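You operate a simulated robot arm through the tools that you are given. There is no shell and no other tool. Be economical: measure what you need, move in short steps, check, and stop when the job is done.

You are at the controls of a simulated robot arm. One attempt, no reset.

TASK
Rub the wrinkles out of the green cover with the blue block.
Fine: slide the cover under the table clamp and screw its blue knob down first; put the block back and unscrew the clamp after; the grey cover stays. Set down upright: what you pick out. What is to be rubbed or washed off counts as gone when no trace of it is left.

Only the result counts: the job must be done as asked and must still hold three seconds after the hand-in. Knocking over, shifting, dropping, spilling or breaking anything else fails it. A push-on lid holds only when it is set on centred and level and pressed home; a screw cap is set on level and turned clockwise until tight.

THE ROBOT
A 6-joint arm with a two-finger gripper on a trunk, on a base that drives. Base frame: it is fixed to the floor where the robot stands at the start and does not move with it; the origin is under the middle of the robot, x ahead of it, y to its left, z up; the surface under the hand at the start is at about z = 0.9. Units: m, degrees, N and s.
Its first joint turns from -166.0 to 166.0 degrees. Places, roughly: blue clamp knob [0.5, -0.1, 1]; green cover (22x16x2 cm) [0.7, 0, 0.9]; grey cover (22x16x2 cm) [0.8, 0.6, 0.9]. Payload 2.54 kg.
The tool frame sits at the grasp point between the pads (the TCP): z along the fingers, y along the line on which they close. The tips reach 0.03 m beyond it. The gripper opens to 0.116 m. The gripper's body begins 0.095 m behind the TCP.
Orientation is that of the tool frame in the base frame, as a unit quaternion [x, y, z, w]. With the fingers straight down and closing along the base's y, the tool's x points along the base's -x, its y along +y and its z along -z.

THE INTERFACE
- The arm moves only by the tool servo_tool. Its argument "plan" is a list of rows, each a list of 7 numbers: the shift along the tool's x, y, z in mm, then the turn, a rotation vector about the tool's x, y, z in degrees, then the closure in counts, from 0 (fully open) to 255 (shut). In form: [[dx, dy, dz, rx, ry, rz, jaw], ...]. A call has 1 to 10 rows; each row shifts and turns the commanded pose from where the row before left it, along the tool's axes as they then stand. A row lasts 0.2 s, in which the tool goes at most 0.05 m and 8.6 degrees; a call with a longer step from one row to the next is refused whole, and so is a gripper value outside its range. Where a pose cannot be reached the arm comes as near as it can. A force on the tool above 50 N (or 10 N above the force at the start of the call, whichever is more), or a blocked arm, ends the call early, and 0.2 s more pass. The fingers move at their own pace (about 0.072 m/s each) and stop on an object; they squeeze with about 39 N. The grip force told is the motor's: it shows also when the fingers shut on nothing. Time passes only in rows, and 0.2 s behind the last, so rows that do not move let the fingers close. The reply holds the time, the measured pose of the TCP, the force on the tool along the base axes, the opening and the grip force, in the units named above and with some noise, with the torque about the TCP (base axes, N m) and any sound that the robot's microphone picked up.
- Cameras (640 x 400 px; columns grow to the right, rows downward): "scene" is now at [-0.0367, 0.1459, 1.4287]; the picture's right is [0.14, -0.99, 0.00], its down [-0.34, -0.05, -0.94] and it looks along [0.93, 0.13, -0.34] (base axes); focal length 259 px, centre (320, 200). "wrist" rides on the gripper at [0.069, -0.015, -0.122] in the tool frame; the picture's right is [0.21, 0.98, 0.00], its down [-0.83, 0.18, -0.53] and it looks along [-0.52, 0.11, 0.85] (tool axes); focal length 251 px, centre (320, 200). There is no depth. A picture from a camera that has moved, and an enlarged one, comes with that camera's place and axes in the base frame and with its lens. The place of the scene camera against the robot may be out by one fixed shift of up to 0.025 m in any direction.
- snapshot(camera): a new picture of that camera. It takes no simulated time.
- steer(legs): drives the robot by 1 to 6 legs, each [ahead, left, turn to the left] in m, m and degrees, along the robot's own axes; the way and the turn of a leg run together, so that a leg with both is an arc; at most 1.5 m and 180 degrees a leg. The arm and the cameras ride along, it lands a little off, and it stops where it bumps. It gives what a move gives.
- turn_head(pan, tilt): turns the head with the scene camera to pan (to the left, within 120 degrees either way) and tilt (down, from -29 to 69), counted from straight ahead of the robot. It gives what a move gives.
- enlarge(camera, box): a new picture of the part [left, top, right, bottom] of that camera's present view, enlarged. It takes no simulated time.
- hand_in(): hands the job in; it is judged then, once.

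Go step by step. Nothing tells you exact positions but the pictures and the camera data: compare them with the known pose of the tool, close in by small moves and look again before you grip or let go. The budget is 120 turns and 78 pictures, counting those below and the enlarged ones. Unless the task says otherwise, let go and move clear before handing in.

The tools are called after "Emit:" as a command line: name --pt "numbers of a row" for each row, then --argument value for the rest, lists and objects as JSON in quotes. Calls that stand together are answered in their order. servo_tool: Moves the arm, as the interface text tells. Its arguments: {"type":"object","properties":{"plan":{"type":"array","items":{"type":"array","items":{"type":"number"}}}},"required":["plan"]} The other tools are called the same way: steer (legs) drives the base; turn_head (pan, tilt) turns the head that bears the scene camera; snapshot (camera) takes a picture; enlarge (camera, box) takes an enlarged picture of a part of a camera's view; hand_in () hands the job in.

At the start:

```text
t: 0.0
tool_pos: [0.6544, 0.1729, 1.2948]
tool_rot: [-0.001, 1.0, 0.001, 0.0]
contact_force: [-0.4, -0.8, -0.1]
wrist_torque: [0.02, 0.02, 0.02]
width: 0.1158
grasp_force: 0.0
robot x, y, heading: [-0.0013, -0.0005, -0.1]
head pan, tilt: [8.0, 20.1]
```

scene: 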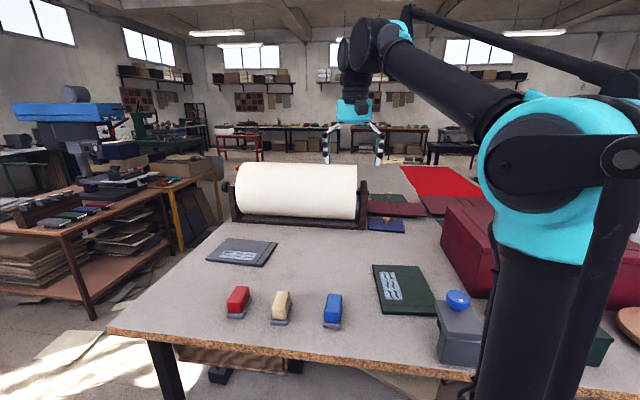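
wrist: 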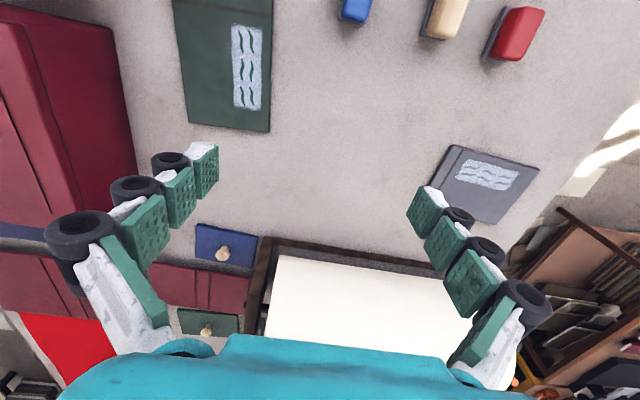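

I see the green cover with a wrinkled patch, the clamp with its blue knob on the right, and the red, cream and blue blocks near the front edge. I'll look closer at each before moving.

Emit:
enlarge --camera "scene" --box '[280, 240, 520, 390]'

Emit:
enlarge --camera "wrist" --box '[160, 0, 400, 150]'

```text
2.67 times, centred on (400, 315) of scene
camera zoom: at [-0.0367, 0.1459, 1.4287], right [0.14, -0.99, 0.0], down [-0.34, -0.05, -0.94], along [0.93, 0.13, -0.34], focal length 692 px, centre (107, -107)
```

zoom: 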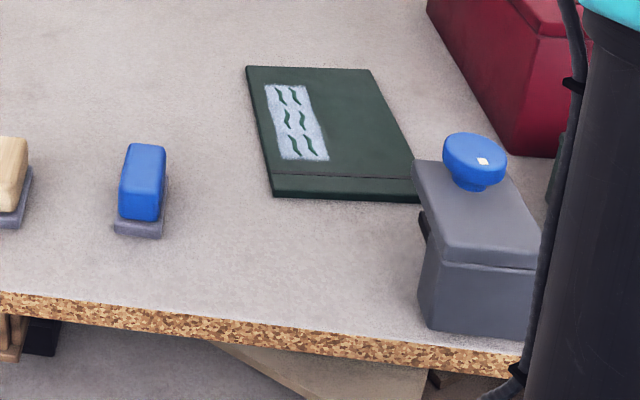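

```text
2.67 times, centred on (280, 75) of wrist
camera zoom: at [0.586, 0.1592, 1.4173], right [-0.21, 0.98, 0.0], down [0.83, 0.18, 0.53], along [0.52, 0.11, -0.85], focal length 670 px, centre (427, 533)
```

zoom: 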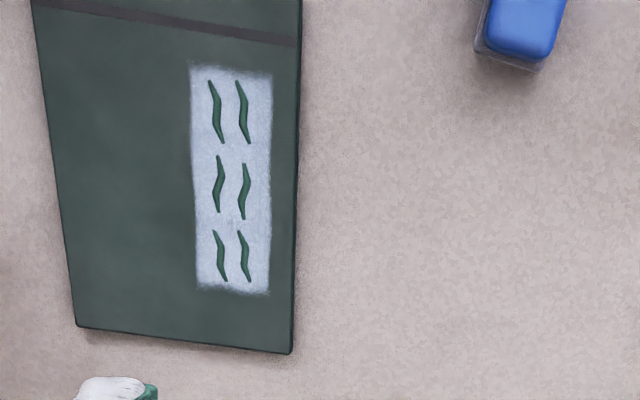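

The cover's top spans about x 0.55–0.76, y −0.07–0.09, with the patch at x 0.59–0.72, y 0.01–0.07. I'll turn the wrist camera sideways to see the clamp's mouth.

Emit:
servo_tool --pt "0 0 0 0 0 8.5 0" --pt "0 0 0 0 0 8.5 0" --pt "0 0 0 0 0 8.5 0" --pt "0 0 0 0 0 8.5 0" --pt "0 0 0 0 0 8.5 0" --pt "0 0 0 0 0 8.5 0" --pt "0 0 0 0 0 8.5 0" --pt "0 0 0 0 0 8.5 0" --pt "0 0 0 0 0 8.5 0" --pt "0 0 0 0 0 8.5 0"

Emit:
servo_tool --pt "0 0 0 0 0 5 0" --pt "0 30 40 0 0 0 0" --pt "0 30 40 0 0 0 0" --pt "0 0 40 0 0 0 0"

Emit:
snapshot --camera "wrist"

```text
t: 2.2
tool_pos: [0.6545, 0.1737, 1.2945]
tool_rot: [0.676, 0.737, 0.0, 0.0]
contact_force: [0.3, 0.1, -0.4]
wrist_torque: [-0.01, 0.0, 0.03]
width: 0.1161
grasp_force: 0.0
robot x, y, heading: [0.0032, 0.0022, -0.1]
head pan, tilt: [8.0, 20.1]
```

```text
t: 3.2
tool_pos: [0.7151, 0.1739, 1.1743]
tool_rot: [0.707, 0.707, 0.0, 0.0]
contact_force: [-0.5, 0.6, -0.5]
wrist_torque: [0.04, -0.04, 0.0]
width: 0.1158
grasp_force: 0.1
robot x, y, heading: [-0.0002, 0.0029, 0.1]
head pan, tilt: [8.0, 20.1]
```

```text
73 pictures are left
camera wrist: at [0.7005, 0.2448, 1.2977], right [0.98, 0.21, 0.0], down [0.18, -0.83, 0.53], along [0.12, -0.52, -0.85], focal length 251 px, centre (320, 200)
```

wrist: 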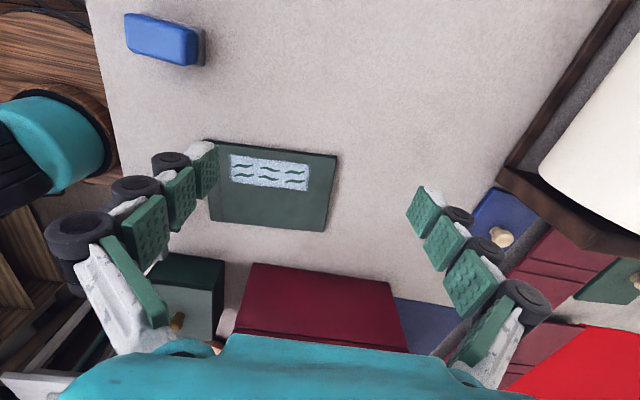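

The tool's y is now base +x, so I'll move toward smaller x to bring the clamp into view.

Emit:
servo_tool --pt "0 -45 0 0 0 0 0" --pt "0 -45 0 0 0 0 0" --pt "0 -45 0 0 0 0 0" --pt "0 -40 0 0 0 0 0" --pt "0 -20 0 0 0 0 0"

Emit:
snapshot --camera "wrist"

```text
t: 4.4
tool_pos: [0.5177, 0.1737, 1.1747]
tool_rot: [0.708, 0.707, -0.001, 0.0]
contact_force: [0.0, -0.9, 0.3]
wrist_torque: [0.02, -0.01, -0.01]
width: 0.1161
grasp_force: 0.0
robot x, y, heading: [-0.004, 0.0009, 0.1]
head pan, tilt: [8.0, 20.1]
```

```text
72 pictures are left
camera wrist: at [0.5036, 0.2449, 1.2975], right [0.98, 0.21, 0.0], down [0.18, -0.83, 0.53], along [0.11, -0.52, -0.85], focal length 251 px, centre (320, 200)
```

wrist: 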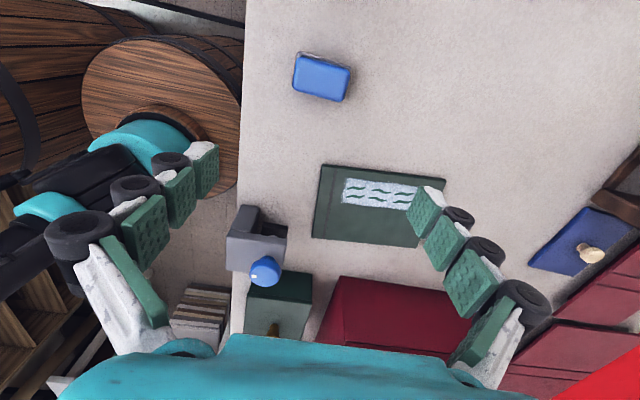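

Emit:
enlarge --camera "wrist" --box '[200, 150, 440, 300]'

```text
2.67 times, centred on (320, 225) of wrist
camera zoom: at [0.5036, 0.2449, 1.2975], right [0.98, 0.21, 0.0], down [0.18, -0.83, 0.53], along [0.11, -0.52, -0.85], focal length 670 px, centre (320, 133)
```

zoom: 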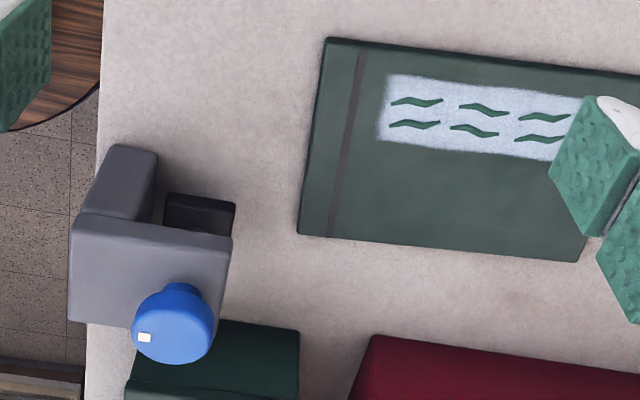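

The clamp's mouth opens toward +x: column at x 0.41–0.445, arm and pad to x≈0.507, y≈−0.046…−0.14. I'll push the cover sideways (−y) with both open fingertips, then push it in along −x; first I go down beside its +y edge.

Emit:
servo_tool --pt "-10 44 0 0 0 0 0" --pt "-10 44 0 0 0 0 0" --pt "-14 44 0 0 0 0 0" --pt "0 0 45 0 0 0 0" --pt "0 0 45 0 0 0 0" --pt "0 0 45 0 0 0 0" --pt "0 0 45 0 0 0 0" --pt "0 0 20 0 0 0 0"

Emit:
snapshot --camera "wrist"

Emit:
snapshot --camera "scene"

```text
t: 6.2
tool_pos: [0.6501, 0.1409, 0.9732]
tool_rot: [0.708, 0.707, 0.001, 0.0]
contact_force: [0.2, -0.1, 0.6]
wrist_torque: [-0.05, 0.01, -0.01]
width: 0.1159
grasp_force: 0.2
robot x, y, heading: [0.0028, 0.0011, 0.0]
head pan, tilt: [8.0, 20.1]
```

```text
70 pictures are left
camera wrist: at [0.6355, 0.2113, 1.0957], right [0.98, 0.21, 0.0], down [0.18, -0.83, 0.53], along [0.12, -0.52, -0.85], focal length 251 px, centre (320, 200)
```

wrist: 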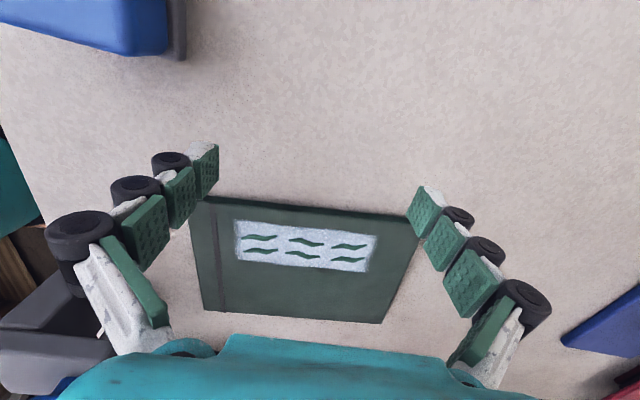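

```text
69 pictures are left
camera scene: at [-0.0367, 0.1459, 1.4287], right [0.14, -0.99, 0.0], down [-0.34, -0.05, -0.94], along [0.93, 0.13, -0.34], focal length 259 px, centre (320, 200)
```

scene: 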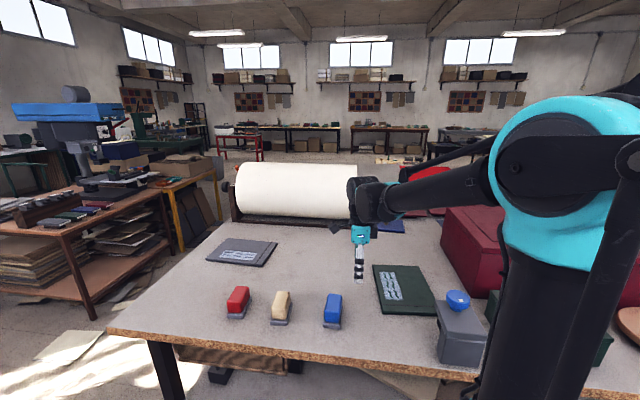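

Fingertips are clear of the cover's +y edge (≈0.085–0.105). I go down to just above the table.

Emit:
servo_tool --pt "0 0 12 0 0 0 0" --pt "0 0 12 0 0 0 0" --pt "0 0 8 0 0 0 0" --pt "0 0 4 0 0 0 0"

Emit:
servo_tool --pt "-10 0 0 0 0 0 0" --pt "-10 0 0 0 0 0 0" --pt "-10 0 0 0 0 0 0" --pt "-10 0 0 0 0 0 0" --pt "-10 0 0 0 0 0 0"

Emit:
snapshot --camera "wrist"

```text
t: 7.2
tool_pos: [0.6521, 0.1405, 0.9394]
tool_rot: [0.707, 0.707, 0.0, 0.0]
contact_force: [0.1, 0.0, -1.0]
wrist_torque: [0.0, -0.01, 0.01]
width: 0.1156
grasp_force: 0.1
robot x, y, heading: [-0.0028, -0.0026, 0.2]
head pan, tilt: [8.0, 20.1]
```

```text
t: 8.4
tool_pos: [0.6521, 0.0895, 0.9389]
tool_rot: [0.707, 0.707, 0.001, 0.0]
contact_force: [-0.3, -0.3, 0.7]
wrist_torque: [-0.04, 0.01, 0.01]
width: 0.116
grasp_force: 0.1
robot x, y, heading: [0.0044, -0.0006, 0.0]
head pan, tilt: [8.0, 20.1]
```

```text
68 pictures are left
camera wrist: at [0.6376, 0.1594, 1.0608], right [0.98, 0.21, 0.0], down [0.18, -0.83, 0.53], along [0.11, -0.52, -0.85], focal length 251 px, centre (320, 200)
```

wrist: 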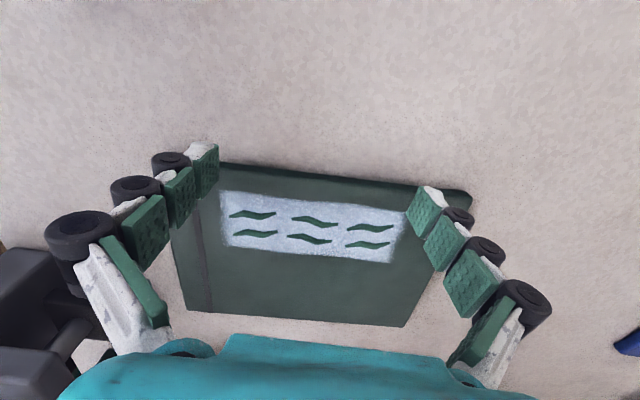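

The fingertips seem to pass over the cover with no force, so the table is a bit lower than 0.9. I'll back off and touch the table to measure it.

Emit:
servo_tool --pt "20 0 -5 0 0 0 0" --pt "20 0 0 0 0 0 0" --pt "15 0 0 0 0 0 0" --pt "0 0 8 0 0 0 0" --pt "0 0 5 0 0 0 0" --pt "0 0 3 0 0 0 0"

Emit:
servo_tool --pt "0 0 3 0 0 0 0" --pt "0 0 3 0 0 0 0" --pt "0 0 3 0 0 0 0" --pt "0 0 3 0 0 0 0"

```text
t: 9.8
tool_pos: [0.652, 0.1443, 0.9274]
tool_rot: [0.707, 0.707, 0.001, 0.0]
contact_force: [0.2, 0.0, 0.1]
wrist_torque: [0.0, -0.03, 0.0]
width: 0.1161
grasp_force: 0.2
robot x, y, heading: [0.0015, 0.0009, -0.3]
head pan, tilt: [8.0, 20.1]
```

```text
t: 10.8
tool_pos: [0.6515, 0.1444, 0.917]
tool_rot: [0.708, 0.707, 0.0, 0.0]
contact_force: [-0.2, 0.0, 0.3]
wrist_torque: [0.0, -0.01, 0.06]
width: 0.1157
grasp_force: 0.0
robot x, y, heading: [0.0012, 0.0026, -0.2]
head pan, tilt: [8.0, 20.1]
```

Emit:
servo_tool --pt "0 0 3 0 0 0 0" --pt "0 0 3 0 0 0 0" --pt "0 0 3 0 0 0 0" --pt "0 0 3 0 0 0 0"

Emit:
snapshot --camera "scene"

```text
t: 11.7
tool_pos: [0.6518, 0.1445, 0.9099]
tool_rot: [0.707, 0.707, 0.0, 0.0]
contact_force: [-4.0, -2.4, 30.2]
wrist_torque: [-0.03, 0.74, -0.09]
width: 0.1164
grasp_force: 0.1
robot x, y, heading: [0.0029, -0.0014, 0.1]
head pan, tilt: [8.0, 20.1]
stopped in row 4: the force on the tool passed its limit at 62 N (the readings are from after the stop); the commanded pose is now the measured one
```

```text
67 pictures are left
camera scene: at [-0.0378, 0.1456, 1.4288], right [0.14, -0.99, 0.0], down [-0.34, -0.05, -0.94], along [0.93, 0.13, -0.34], focal length 259 px, centre (320, 200)
```

scene: 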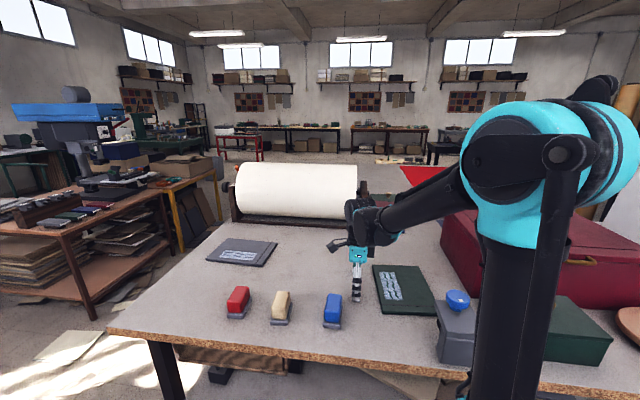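

The table is at z≈0.88, so the cover's top is at about 0.90. I'll lift 6 mm and push in −y with the tips just above the table.

Emit:
servo_tool --pt "0 0 -6 0 0 0 0" --pt "-12 0 0 0 0 0 0" --pt "-12 0 0 0 0 0 0" --pt "-12 0 0 0 0 0 0" --pt "-12 0 0 0 0 0 0" --pt "-10 0 0 0 0 0 0"

Emit:
snapshot --camera "wrist"

```text
t: 13.1
tool_pos: [0.6523, 0.0868, 0.9156]
tool_rot: [0.708, 0.707, 0.0, -0.001]
contact_force: [0.5, 1.1, -0.2]
wrist_torque: [-0.02, -0.01, 0.06]
width: 0.1158
grasp_force: 0.0
robot x, y, heading: [-0.0002, 0.0008, -0.1]
head pan, tilt: [8.0, 20.1]
```

```text
66 pictures are left
camera wrist: at [0.6373, 0.1573, 1.0387], right [0.98, 0.21, 0.0], down [0.18, -0.83, 0.53], along [0.12, -0.52, -0.85], focal length 251 px, centre (320, 200)
```

wrist: 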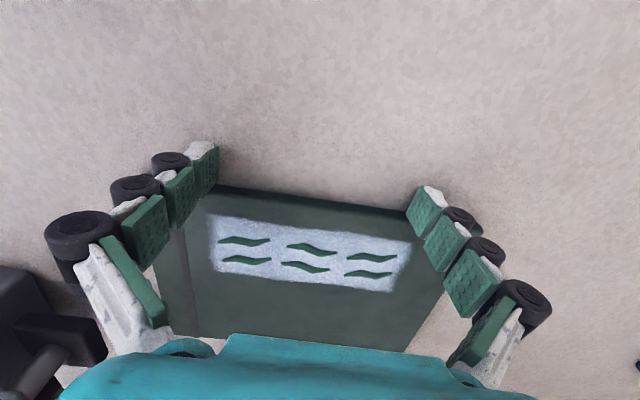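

The fingers are now at the cover's edge and below its top. I continue the push.

Emit:
servo_tool --pt "-8 0 0 0 0 0 0" --pt "-8 0 0 0 0 0 0" --pt "-8 0 0 0 0 0 0" --pt "-8 0 0 0 0 0 0" --pt "-8 0 0 0 0 0 0"

Emit:
snapshot --camera "wrist"

```text
t: 14.2
tool_pos: [0.6516, 0.0456, 0.9154]
tool_rot: [0.706, 0.708, 0.0, 0.0]
contact_force: [-0.1, 0.8, -0.2]
wrist_torque: [-0.01, 0.07, -0.08]
width: 0.1161
grasp_force: 0.1
robot x, y, heading: [0.0003, -0.0015, -0.3]
head pan, tilt: [8.0, 20.1]
```

```text
65 pictures are left
camera wrist: at [0.6376, 0.1167, 1.0374], right [0.98, 0.21, 0.0], down [0.18, -0.83, 0.53], along [0.12, -0.52, -0.85], focal length 251 px, centre (320, 200)
```

wrist: 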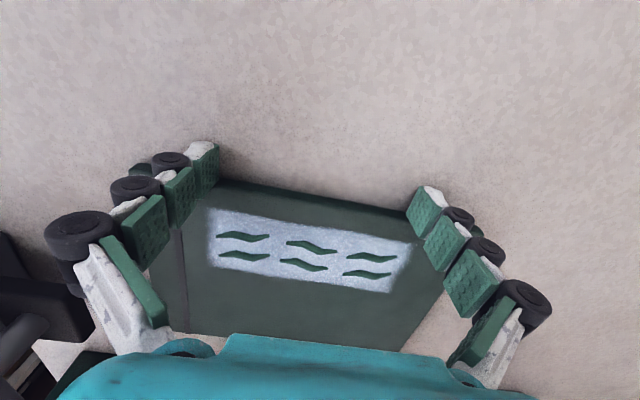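

Both tips now bear on the edge and the cover is square to x. I push another 24 mm.

Emit:
servo_tool --pt "-8 0 0 0 0 0 0" --pt "-8 0 0 0 0 0 0" --pt "-8 0 0 0 0 0 0" --pt "15 0 0 0 0 0 0" --pt "15 0 -20 0 0 0 0" --pt "0 0 -45 0 0 0 0" --pt "0 0 -45 0 0 0 0" --pt "0 0 -45 0 0 0 0"

Emit:
snapshot --camera "wrist"

```text
t: 16.1
tool_pos: [0.6523, 0.0529, 1.0711]
tool_rot: [0.707, 0.707, 0.0, 0.0]
contact_force: [-0.1, 0.6, -0.5]
wrist_torque: [0.04, 0.01, 0.0]
width: 0.1161
grasp_force: 0.1
robot x, y, heading: [-0.0004, -0.0043, 0.0]
head pan, tilt: [8.0, 20.1]
```

```text
64 pictures are left
camera wrist: at [0.6386, 0.1231, 1.1936], right [0.98, 0.21, 0.0], down [0.18, -0.83, 0.53], along [0.12, -0.52, -0.85], focal length 251 px, centre (320, 200)
```

wrist: 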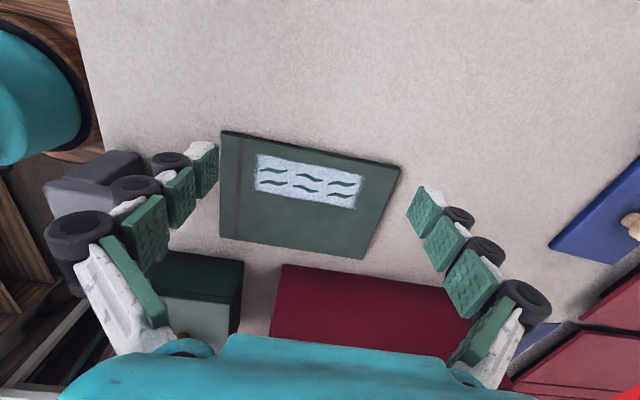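

The cover is square at x 0.547–0.768, y −0.153–0.013. Next I turn the wrist another 90° so the camera faces the clamp, and go to the cover's far side.

Emit:
servo_tool --pt "-20 40 0 0 0 8.5 0" --pt "0 45 0 0 0 8.5 0" --pt "0 45 0 0 0 8.5 0" --pt "0 30 0 0 0 8.5 0" --pt "0 0 0 0 0 8.5 0" --pt "0 0 0 0 0 8.5 0" --pt "0 0 0 0 0 8.5 0" --pt "0 0 0 0 0 8.5 0" --pt "0 0 0 0 0 8.5 0" --pt "0 0 0 0 0 8.5 0"

Emit:
servo_tool --pt "0 0 0 0 0 5 0" --pt "0 0 0 0 0 0 0"

Emit:
snapshot --camera "wrist"

```text
t: 18.2
tool_pos: [0.8071, -0.0018, 1.0687]
tool_rot: [0.995, 0.096, 0.001, -0.002]
contact_force: [-0.4, -0.7, -0.2]
wrist_torque: [-0.01, -0.01, 0.0]
width: 0.1157
grasp_force: 0.0
out of reach, approached as far as the arm can: row 10
robot x, y, heading: [-0.0027, 0.0004, -0.1]
head pan, tilt: [8.0, 20.1]
```

```text
t: 18.9
tool_pos: [0.8076, -0.0023, 1.0689]
tool_rot: [0.995, 0.098, 0.001, -0.002]
contact_force: [-0.1, 0.5, -0.1]
wrist_torque: [-0.01, -0.01, -0.02]
width: 0.1159
grasp_force: 0.1
out of reach, approached as far as the arm can: row 1
robot x, y, heading: [-0.0025, 0.0011, -0.1]
head pan, tilt: [8.0, 20.1]
```

```text
63 pictures are left
camera wrist: at [0.8728, 0.0274, 1.1921], right [0.4, -0.92, 0.0], down [-0.78, -0.34, 0.53], along [-0.49, -0.21, -0.85], focal length 251 px, centre (320, 200)
```

wrist: 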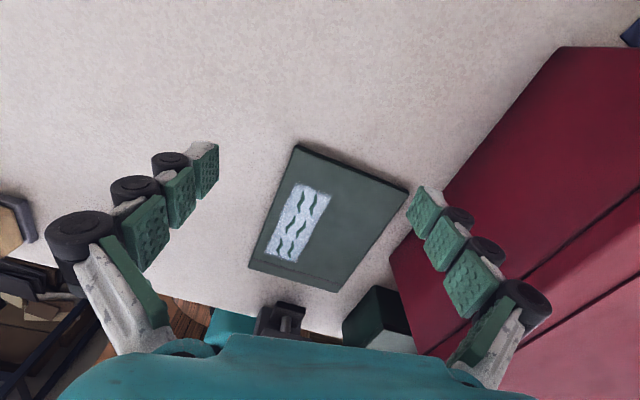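

The wrist limit is near 169° from the start orientation, so I turn back to the original orientation for this push.

Emit:
servo_tool --pt "0 0 0 0 0 -8.5 0" --pt "0 0 0 0 0 -8.5 0" --pt "0 0 0 0 0 -8.5 0" --pt "0 0 0 0 0 -8.5 0" --pt "0 0 0 0 0 -8.5 0" --pt "0 0 0 0 0 -8.5 0" --pt "0 0 0 0 0 -8.5 0" --pt "0 0 0 0 0 -8.5 0" --pt "0 0 0 0 0 -8.5 0" --pt "0 0 0 0 0 -8.5 0"

Emit:
servo_tool --pt "0 0 0 0 0 -8.4 0" --pt "0 0 0 0 0 -8.4 0" --pt "0 0 0 0 0 -8.4 0" --pt "0 0 0 0 0 -8.4 0" --pt "0 0 0 0 0 -8.4 0" --pt "0 0 0 0 0 -8.4 0" --pt "0 0 0 0 0 -8.4 0" --pt "0 0 0 0 0 -8.4 0" --pt "0 0 0 0 0 -8.4 0" --pt "0 0 0 0 0 -8.2 0"

```text
t: 21.1
tool_pos: [0.8076, 0.0006, 1.0699]
tool_rot: [0.667, 0.745, 0.003, -0.001]
contact_force: [0.1, 0.9, 1.0]
wrist_torque: [0.01, -0.02, 0.02]
width: 0.1159
grasp_force: 0.1
robot x, y, heading: [-0.0001, 0.0028, -0.1]
head pan, tilt: [8.0, 20.1]
```

```text
t: 23.2
tool_pos: [0.8075, -0.0009, 1.0689]
tool_rot: [0.0, 1.0, 0.001, -0.001]
contact_force: [-0.1, 0.0, -0.7]
wrist_torque: [0.02, -0.02, 0.01]
width: 0.1157
grasp_force: 0.1
robot x, y, heading: [0.0006, -0.0, 0.4]
head pan, tilt: [8.0, 20.1]
```

Now square again. I move to y=−0.07 beyond the far edge and descend.

Emit:
servo_tool --pt "-5 -35 0 0 0 0 0" --pt "0 -34 0 0 0 0 0" --pt "0 0 45 0 0 0 0" --pt "0 0 45 0 0 0 0" --pt "0 0 35 0 0 0 0" --pt "0 0 18 0 0 0 0" --pt "0 0 10 0 0 0 0"

Emit:
snapshot --camera "wrist"

```text
t: 24.9
tool_pos: [0.813, -0.0703, 0.9165]
tool_rot: [0.001, 1.0, 0.001, 0.0]
contact_force: [0.6, -0.5, -0.7]
wrist_torque: [-0.02, -0.02, 0.02]
width: 0.1158
grasp_force: 0.0
robot x, y, heading: [0.0033, -0.0015, -0.2]
head pan, tilt: [8.0, 20.1]
```

```text
62 pictures are left
camera wrist: at [0.7443, -0.084, 1.0385], right [-0.21, 0.98, 0.0], down [0.83, 0.18, 0.54], along [0.52, 0.12, -0.84], focal length 251 px, centre (320, 200)
```

wrist: 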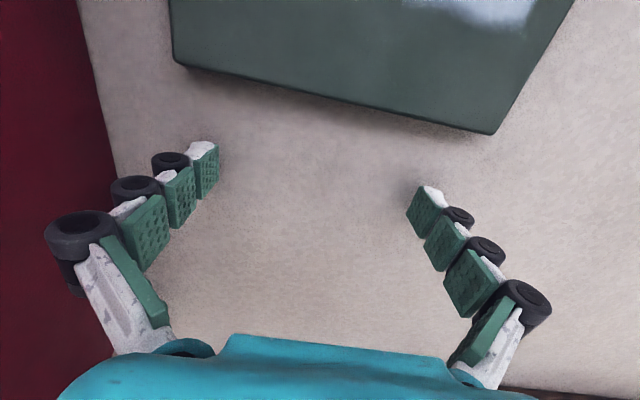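

Clear of the edge with tips near the table; I push the cover toward the clamp.

Emit:
servo_tool --pt "12 0 0 0 0 0 0" --pt "12 0 0 0 0 0 0" --pt "9 0 0 0 0 0 0" --pt "9 0 0 0 0 0 0" --pt "9 0 0 0 0 0 0" --pt "9 0 0 0 0 0 0" --pt "9 0 0 0 0 0 0" --pt "9 0 0 0 0 0 0" --pt "9 0 0 0 0 0 0" --pt "9 0 0 0 0 0 0"

Emit:
snapshot --camera "wrist"

Emit:
enlarge --camera "scene" --box '[300, 240, 540, 390]'

```text
t: 27.1
tool_pos: [0.7169, -0.0693, 0.9162]
tool_rot: [0.001, 1.0, 0.002, 0.0]
contact_force: [-0.7, -0.6, -0.3]
wrist_torque: [0.01, 0.02, 0.0]
width: 0.1158
grasp_force: 0.0
robot x, y, heading: [-0.0035, -0.0017, 0.2]
head pan, tilt: [8.0, 20.1]
```

```text
61 pictures are left
camera wrist: at [0.6482, -0.0833, 1.0386], right [-0.21, 0.98, 0.0], down [0.83, 0.18, 0.53], along [0.52, 0.12, -0.84], focal length 251 px, centre (320, 200)
```

wrist: 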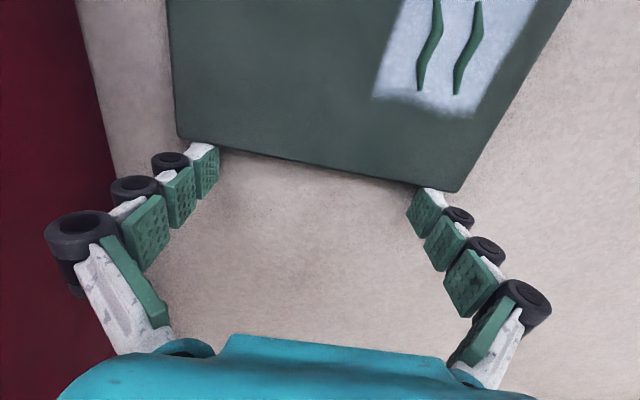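

```text
2.67 times, centred on (420, 315) of scene
camera zoom: at [-0.0366, 0.1459, 1.4287], right [0.14, -0.99, 0.0], down [-0.34, -0.05, -0.94], along [0.93, 0.13, -0.34], focal length 692 px, centre (53, -107)
```

zoom: 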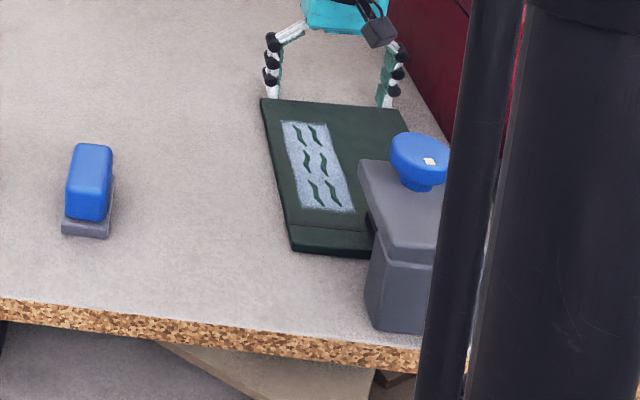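

The front edge is under the arm (x≈0.485). I push about 24 mm further so it sits well under the pad, watching the force.

Emit:
servo_tool --pt "6 0 0 0 0 0 0" --pt "6 0 0 0 0 0 0" --pt "6 0 0 0 0 0 0" --pt "6 0 0 0 0 0 0"

Emit:
enlarge --camera "scene" --box '[300, 240, 540, 390]'

```text
t: 28.1
tool_pos: [0.6937, -0.0683, 0.9168]
tool_rot: [0.001, 1.0, 0.001, 0.0]
contact_force: [0.3, 0.3, -0.7]
wrist_torque: [0.01, -0.01, -0.02]
width: 0.1162
grasp_force: 0.0
robot x, y, heading: [0.0022, 0.0001, 0.0]
head pan, tilt: [8.0, 20.1]
```

```text
2.67 times, centred on (420, 315) of scene
camera zoom: at [-0.0367, 0.1459, 1.4287], right [0.14, -0.99, 0.0], down [-0.34, -0.05, -0.94], along [0.93, 0.13, -0.34], focal length 692 px, centre (53, -107)
```

zoom: 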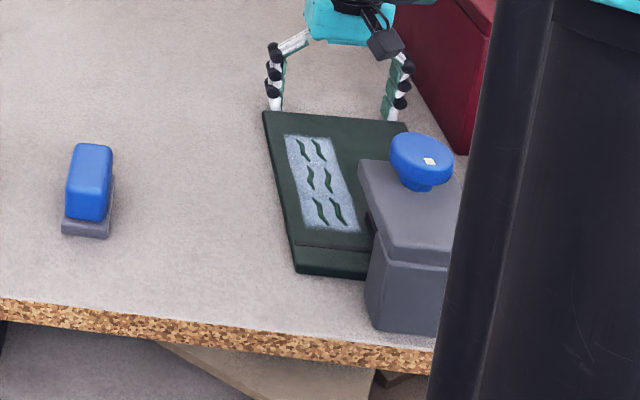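

The cover is under the arm, but the patch's corner (x≈0.503, y≈−0.06) lies very close to the clamp arm. I'd like to nudge the cover ~18 mm back in +y for rubbing clearance; I rise, turn 90° and look at the gap by the boxes.

Emit:
servo_tool --pt "-15 0 -10 0 0 0 0" --pt "0 0 -50 0 0 8.5 0" --pt "0 0 -50 0 0 8.5 0" --pt "0 0 -50 0 0 8.5 0" --pt "0 0 -50 0 0 8.5 0" --pt "0 0 0 0 0 8.5 0" --pt "0 0 0 0 0 8.5 0" --pt "0 0 0 0 0 8.5 0" --pt "0 0 0 0 0 8.5 0" --pt "0 0 0 0 0 8.5 0"

Emit:
servo_tool --pt "0 0 0 0 0 8.5 0" --pt "0 -40 0 0 0 5 0" --pt "30 -40 0 0 0 0 0" --pt "20 -20 0 0 0 0 0"

Emit:
snapshot --camera "wrist"

```text
t: 30.2
tool_pos: [0.7065, -0.0696, 1.127]
tool_rot: [0.621, 0.784, 0.001, 0.0]
contact_force: [0.3, 0.0, 0.1]
wrist_torque: [0.01, 0.0, 0.0]
width: 0.1162
grasp_force: 0.0
robot x, y, heading: [-0.0037, 0.0032, 0.0]
head pan, tilt: [8.0, 20.1]
```

```text
t: 31.2
tool_pos: [0.606, -0.0228, 1.1253]
tool_rot: [0.708, 0.706, 0.002, -0.002]
contact_force: [0.5, 0.2, -0.6]
wrist_torque: [0.0, 0.02, 0.0]
width: 0.1161
grasp_force: 0.1
robot x, y, heading: [-0.0025, -0.0013, 0.2]
head pan, tilt: [8.0, 20.1]
```

```text
58 pictures are left
camera wrist: at [0.592, 0.0477, 1.2475], right [0.98, 0.21, 0.0], down [0.18, -0.83, 0.53], along [0.11, -0.52, -0.85], focal length 251 px, centre (320, 200)
```

wrist: 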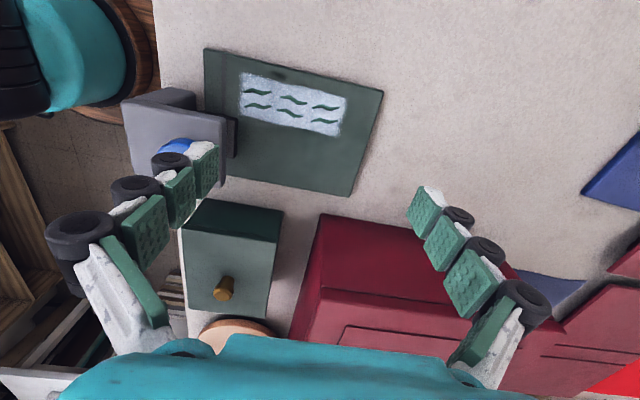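

Emit:
enlarge --camera "wrist" --box '[110, 30, 350, 180]'

```text
2.67 times, centred on (230, 105) of wrist
camera zoom: at [0.592, 0.0477, 1.2475], right [0.98, 0.21, 0.0], down [0.18, -0.83, 0.53], along [0.11, -0.52, -0.85], focal length 670 px, centre (560, 453)
```

zoom: 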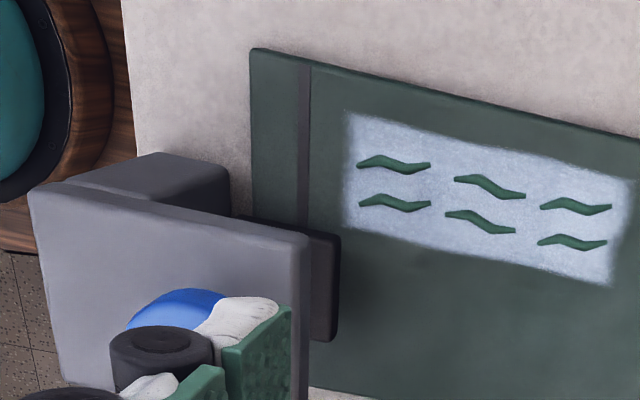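

The patch corner nearly touches the pad corner, so I will nudge the cover in +y by ~18 mm from the gap between it and the boxes (gap y −0.15 to −0.205), with fingers partly closed to stay clear of the red box.

Emit:
servo_tool --pt "-40 -31 0 0 0 0 79" --pt "-40 0 0 0 0 0 79" --pt "-40 0 0 0 0 0 79" --pt "-35 0 0 0 0 0 79" --pt "0 0 45 0 0 0 79" --pt "0 0 45 0 0 0 79" --pt "0 0 45 0 0 0 79" --pt "0 0 0 0 0 0 79"

Emit:
snapshot --camera "wrist"

Emit:
enlarge --camera "scene" --box '[340, 200, 580, 350]'

```text
refused: row 1 steps farther than a row can; nothing moved
```

```text
56 pictures are left
camera wrist: at [0.592, 0.0477, 1.2475], right [0.98, 0.21, 0.0], down [0.18, -0.83, 0.53], along [0.11, -0.52, -0.85], focal length 251 px, centre (320, 200)
```

wrist: 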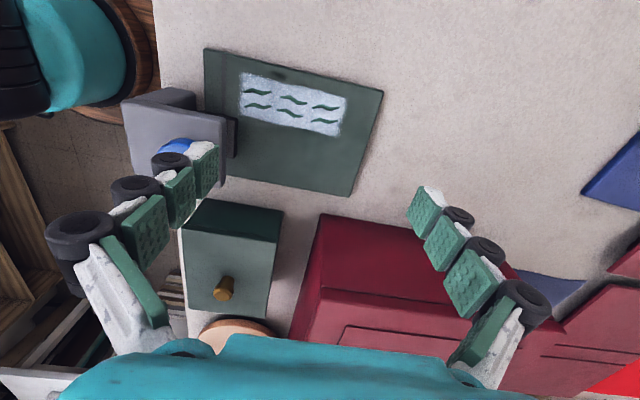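

```text
2.67 times, centred on (460, 275) of scene
camera zoom: at [-0.0364, 0.1458, 1.4288], right [0.14, -0.99, 0.0], down [-0.34, -0.05, -0.94], along [0.93, 0.13, -0.34], focal length 692 px, centre (-53, 0)
```

zoom: 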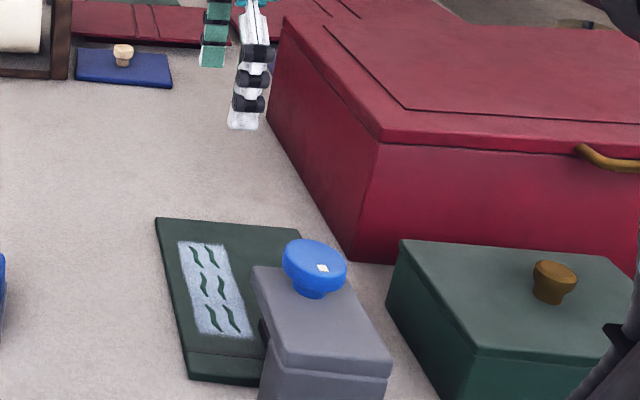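

The step was just too long; I split it up.

Emit:
servo_tool --pt "-20 -31 0 0 0 0 79" --pt "-45 0 0 0 0 0 79" --pt "-45 0 0 0 0 0 79" --pt "-45 0 0 0 0 0 79" --pt "0 0 45 0 0 0 79" --pt "0 0 45 0 0 0 79" --pt "0 0 40 0 0 0 79" --pt "0 0 0 0 0 0 79"

Emit:
snapshot --camera "wrist"

Emit:
enlarge --camera "scene" --box '[340, 200, 580, 350]'

```text
t: 33.0
tool_pos: [0.5741, -0.1764, 0.9972]
tool_rot: [0.707, 0.707, 0.001, -0.001]
contact_force: [-0.6, 1.4, 0.0]
wrist_torque: [0.0, -0.01, -0.01]
width: 0.0798
grasp_force: 0.1
robot x, y, heading: [-0.0012, 0.0007, -0.0]
head pan, tilt: [8.0, 20.1]
```

```text
54 pictures are left
camera wrist: at [0.5606, -0.1061, 1.1205], right [0.98, 0.21, 0.0], down [0.18, -0.83, 0.53], along [0.11, -0.52, -0.85], focal length 251 px, centre (320, 200)
```

wrist: 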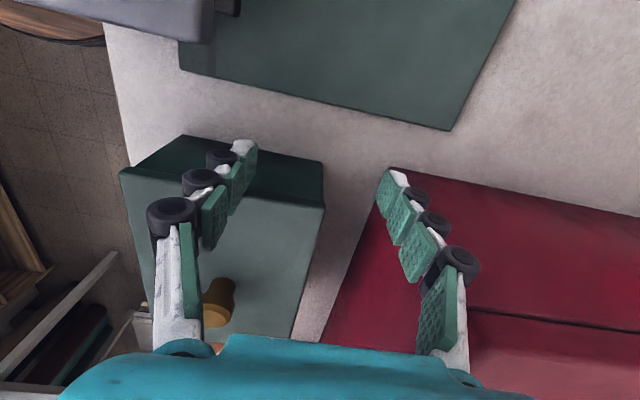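

```text
2.67 times, centred on (460, 275) of scene
camera zoom: at [-0.0367, 0.1458, 1.4287], right [0.14, -0.99, 0.0], down [-0.34, -0.05, -0.94], along [0.93, 0.13, -0.34], focal length 692 px, centre (-53, 0)
```

zoom: 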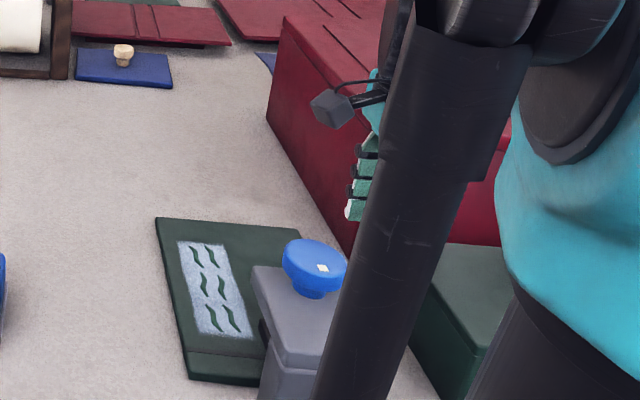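

The column straight below both tips falls in the gap between cover and boxes. I descend the rest of the way.

Emit:
servo_tool --pt "0 0 30 0 0 0 79" --pt "0 0 30 0 0 0 79" --pt "0 0 15 0 0 0 79" --pt "0 0 5 0 0 0 79"

Emit:
snapshot --camera "wrist"

```text
t: 34.1
tool_pos: [0.5762, -0.1777, 0.92]
tool_rot: [0.708, 0.707, 0.002, -0.001]
contact_force: [-7.7, 2.5, 83.5]
wrist_torque: [-0.02, 0.88, -0.05]
width: 0.0901
grasp_force: 44.3
robot x, y, heading: [-0.002, -0.0005, -0.0]
head pan, tilt: [8.0, 20.1]
stopped in row 4: the force on the tool passed its limit at 56 N (the readings are from after the stop); the commanded pose is now the measured one
```

```text
52 pictures are left
camera wrist: at [0.5616, -0.107, 1.0421], right [0.98, 0.21, 0.0], down [0.18, -0.83, 0.53], along [0.11, -0.52, -0.85], focal length 251 px, centre (320, 200)
```

wrist: 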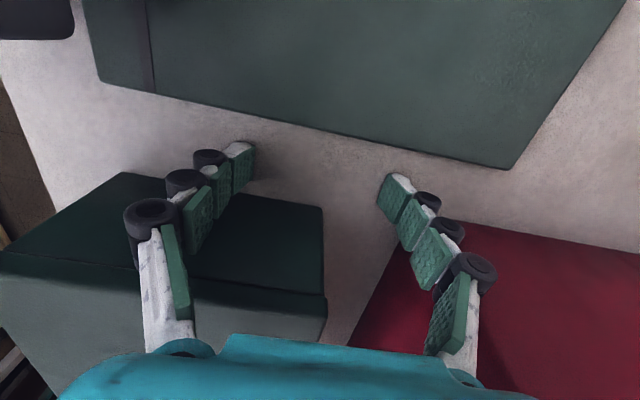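

The tips touched the table (they reach lower when partly closed). I raise 6 mm and push the cover in +y; contact expected at TCP y≈−0.162, target −0.144.

Emit:
servo_tool --pt "0 0 -7 0 0 0 79" --pt "0 0 0 0 0 0 79" --pt "7 0 0 0 0 0 79" --pt "7 0 0 0 0 0 79" --pt "6 0 0 0 0 0 79" --pt "6 0 0 0 0 0 79" --pt "5 0 0 0 0 0 79" --pt "0 0 0 0 0 0 79"

Emit:
snapshot --camera "wrist"

```text
t: 35.9
tool_pos: [0.5759, -0.1466, 0.9262]
tool_rot: [0.707, 0.707, 0.001, -0.002]
contact_force: [3.4, -5.1, 24.0]
wrist_torque: [-0.31, -0.1, 0.05]
width: 0.0812
grasp_force: 9.7
robot x, y, heading: [-0.0038, -0.003, 0.2]
head pan, tilt: [8.0, 20.1]
```

```text
51 pictures are left
camera wrist: at [0.5623, -0.0761, 1.0466], right [0.98, 0.21, 0.0], down [0.18, -0.83, 0.53], along [0.11, -0.52, -0.85], focal length 251 px, centre (320, 200)
```

wrist: 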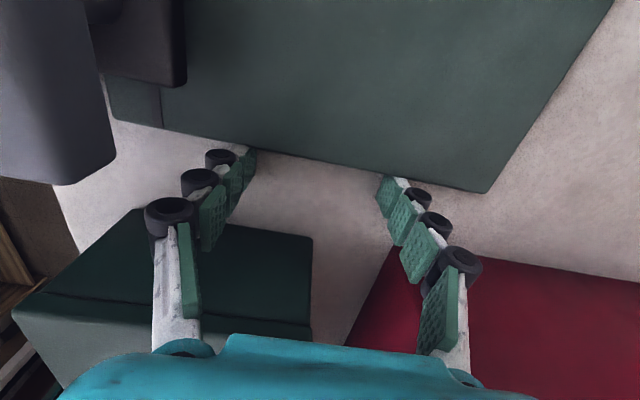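

The cover has moved ~9 mm, but the tips still press on the table, so I lift 5 mm and finish the nudge.

Emit:
servo_tool --pt "0 0 -5 0 0 0 79" --pt "0 0 0 0 0 0 79"

Emit:
servo_tool --pt "5 0 0 0 0 0 79" --pt "5 0 0 0 0 0 79"

Emit:
snapshot --camera "wrist"

```text
t: 36.5
tool_pos: [0.5778, -0.1468, 0.9283]
tool_rot: [0.708, 0.707, 0.001, -0.002]
contact_force: [0.0, -0.3, -0.3]
wrist_torque: [-0.01, 0.0, 0.0]
width: 0.0804
grasp_force: 0.1
robot x, y, heading: [0.0006, 0.003, -0.2]
head pan, tilt: [8.0, 20.1]
```

```text
t: 37.1
tool_pos: [0.5778, -0.1363, 0.9289]
tool_rot: [0.708, 0.707, 0.001, -0.002]
contact_force: [-0.7, -0.9, -0.6]
wrist_torque: [-0.03, -0.04, 0.03]
width: 0.0804
grasp_force: 0.2
robot x, y, heading: [0.0003, -0.0012, 0.1]
head pan, tilt: [8.0, 20.1]
```

```text
50 pictures are left
camera wrist: at [0.563, -0.0665, 1.0516], right [0.98, 0.21, 0.0], down [0.18, -0.83, 0.53], along [0.11, -0.52, -0.85], focal length 251 px, centre (320, 200)
```

wrist: 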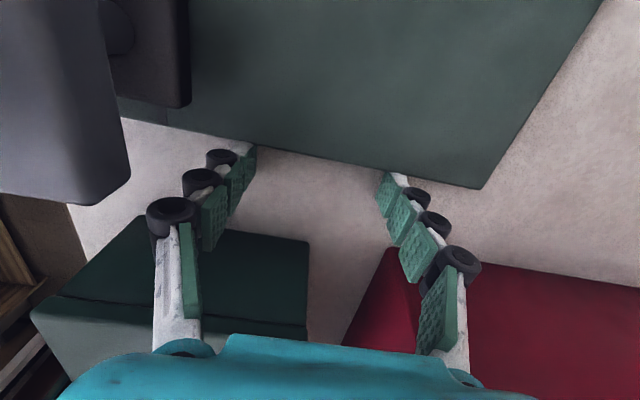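

The cover's −y edge is now at about −0.131. I back off, rise, and check the cover, patch and knob from above.

Emit:
servo_tool --pt "-15 0 0 0 0 0 79" --pt "0 0 -45 0 0 0 79" --pt "0 0 -45 0 0 0 79" --pt "0 0 -45 0 0 0 79" --pt "0 0 -45 0 0 0 0" --pt "40 0 -20 0 0 0 0" --pt "45 0 0 0 0 0 0" --pt "45 0 0 0 0 0 0"

Emit:
enlarge --camera "wrist" --box '[80, 20, 400, 220]'

```text
t: 38.9
tool_pos: [0.5739, -0.0197, 1.129]
tool_rot: [0.708, 0.707, 0.001, -0.001]
contact_force: [0.6, 0.1, -0.5]
wrist_torque: [0.05, -0.03, 0.0]
width: 0.1161
grasp_force: 0.0
robot x, y, heading: [-0.0012, -0.0027, 0.2]
head pan, tilt: [8.0, 20.1]
```

```text
2.00 times, centred on (240, 120) of wrist
camera zoom: at [0.5598, 0.0496, 1.2518], right [0.98, 0.21, 0.0], down [0.18, -0.83, 0.53], along [0.11, -0.52, -0.85], focal length 503 px, centre (480, 360)
```

zoom: 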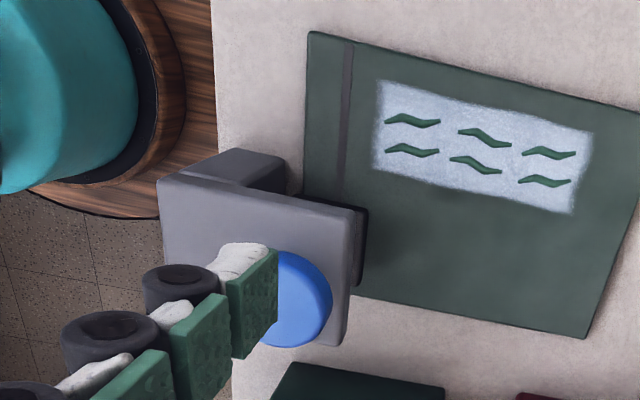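

The patch (x 0.502–0.643, y −0.033–0.018) is now clear of the clamp. Next I go above the knob to locate it.

Emit:
servo_tool --pt "-30 -32 0 0 0 0 0" --pt "-30 -32 0 0 0 0 0" --pt "-25 -30 0 0 0 0 0" --pt "0 0 0 0 0 0 0"

Emit:
snapshot --camera "wrist"

```text
t: 39.9
tool_pos: [0.4836, -0.1066, 1.1317]
tool_rot: [0.707, 0.707, 0.001, -0.001]
contact_force: [-0.3, 0.2, -0.3]
wrist_torque: [0.0, 0.01, -0.01]
width: 0.116
grasp_force: 0.0
robot x, y, heading: [0.0022, 0.0022, 0.1]
head pan, tilt: [8.0, 20.1]
```

```text
48 pictures are left
camera wrist: at [0.4683, -0.0357, 1.253], right [0.98, 0.21, 0.0], down [0.18, -0.83, 0.53], along [0.11, -0.52, -0.85], focal length 251 px, centre (320, 200)
```

wrist: 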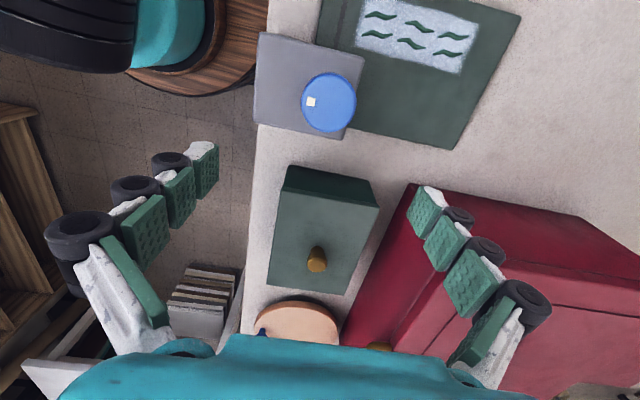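

The knob's centre triangulates to about (0.484, −0.078, 1.01), ~5 cm across. I wind the wrist back first, so that a long clockwise stroke is available.

Emit:
servo_tool --pt "28 0 0 0 0 -8.5 0" --pt "0 0 0 0 0 -8.5 0" --pt "0 0 0 0 0 -8.5 0" --pt "0 0 0 0 0 -8.5 0" --pt "0 0 0 0 0 -8.5 0" --pt "0 0 0 0 0 -8.5 0" --pt "0 0 0 0 0 -8.5 0" --pt "0 0 0 0 0 -8.5 0" --pt "0 0 0 0 0 -8.5 0" --pt "0 0 0 0 0 -8.5 0"

Emit:
servo_tool --pt "0 0 0 0 0 -8.5 0" --pt "0 0 0 0 0 -8.5 0" --pt "0 0 0 0 0 -8.5 0" --pt "0 0 0 0 0 -8.5 0" --pt "0 0 0 0 0 -8.5 0" --pt "0 0 0 0 0 -8.5 0" --pt "0 0 0 0 0 -8.5 0" --pt "0 0 0 0 0 -8.5 0" --pt "0 0 0 0 0 -8.5 0" --pt "0 0 0 0 0 -8.5 0"

Emit:
servo_tool --pt "0 0 0 0 0 -8.5 0" --pt "0 0 0 0 0 -8.5 0" --pt "0 0 0 0 0 -8.5 0" --pt "0 0 0 0 0 -8.5 0" --pt "0 0 0 0 0 -8.5 0" --pt "0 0 0 0 0 -8.5 0" --pt "0 0 0 0 0 -8.5 0" --pt "0 0 0 0 0 -8.5 0" --pt "0 0 0 0 0 -8.5 0" --pt "0 0 0 0 0 -8.5 0"

Emit:
snapshot --camera "wrist"

```text
t: 42.1
tool_pos: [0.4837, -0.0806, 1.1285]
tool_rot: [0.043, 0.999, 0.002, 0.0]
contact_force: [0.3, 0.2, -0.4]
wrist_torque: [0.03, -0.02, 0.01]
width: 0.1162
grasp_force: 0.0
robot x, y, heading: [-0.0014, -0.0043, 0.0]
head pan, tilt: [8.0, 20.1]
```

```text
t: 44.3
tool_pos: [0.4837, -0.0784, 1.1293]
tool_rot: [-0.643, 0.766, 0.001, 0.002]
contact_force: [0.1, -0.2, -0.6]
wrist_torque: [0.01, -0.01, 0.02]
width: 0.1163
grasp_force: 0.1
robot x, y, heading: [-0.0003, -0.002, -0.3]
head pan, tilt: [8.0, 20.1]
```

```text
t: 46.5
tool_pos: [0.4827, -0.0771, 1.1282]
tool_rot: [0.991, -0.132, 0.001, 0.0]
contact_force: [0.3, -0.2, 0.2]
wrist_torque: [-0.01, 0.0, 0.0]
width: 0.1159
grasp_force: 0.1
robot x, y, heading: [-0.0026, 0.0006, 0.0]
head pan, tilt: [8.0, 20.1]
```

```text
47 pictures are left
camera wrist: at [0.5549, -0.0789, 1.2512], right [-0.05, -1.0, 0.0], down [-0.84, 0.04, 0.53], along [-0.53, 0.03, -0.85], focal length 251 px, centre (320, 200)
```

wrist: 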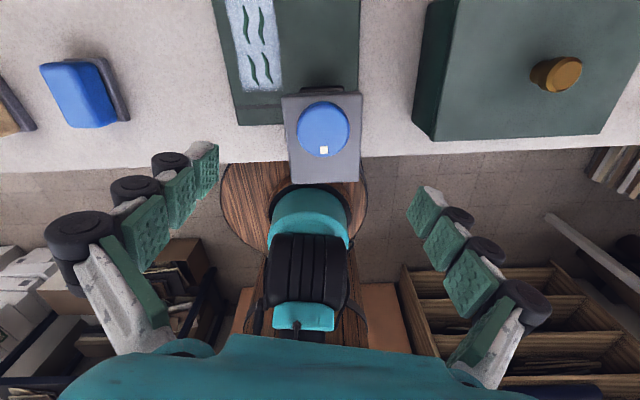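

From here the knob is again at (0.484, −0.077). I descend over it and check from the side.

Emit:
servo_tool --pt "0 0 40 0 0 0 0" --pt "0 0 40 0 0 0 0" --pt "0 0 25 0 0 0 0" --pt "0 0 10 0 0 0 0"

Emit:
snapshot --camera "wrist"

Emit:
enlarge --camera "scene" --box '[360, 230, 520, 330]'

```text
t: 47.5
tool_pos: [0.4816, -0.0769, 1.0145]
tool_rot: [0.991, -0.133, 0.0, -0.001]
contact_force: [0.1, -0.2, 0.3]
wrist_torque: [0.02, 0.0, 0.03]
width: 0.1158
grasp_force: 0.1
robot x, y, heading: [0.0011, 0.0003, -0.2]
head pan, tilt: [8.0, 20.1]
```

```text
46 pictures are left
camera wrist: at [0.5538, -0.0788, 1.1362], right [-0.05, -1.0, 0.0], down [-0.84, 0.04, 0.53], along [-0.53, 0.03, -0.85], focal length 251 px, centre (320, 200)
```

wrist: 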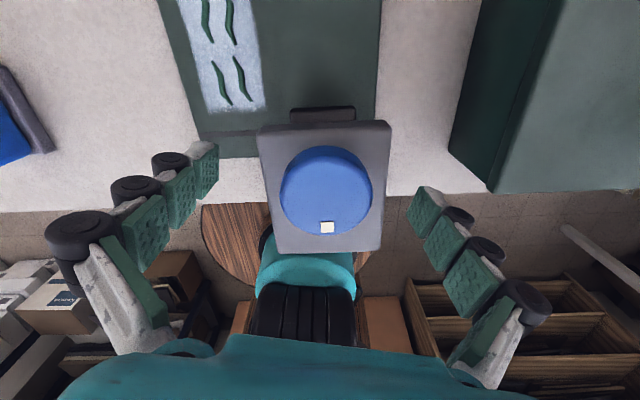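

```text
4.00 times, centred on (440, 280) of scene
camera zoom: at [-0.0367, 0.1459, 1.4287], right [0.14, -0.99, 0.0], down [-0.34, -0.05, -0.94], along [0.93, 0.13, -0.34], focal length 1037 px, centre (-160, -120)
```

zoom: 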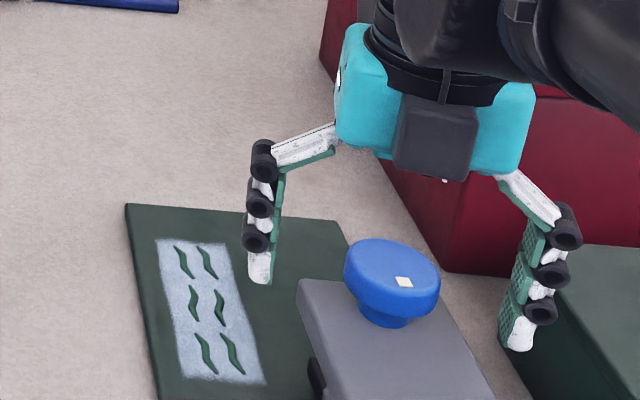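

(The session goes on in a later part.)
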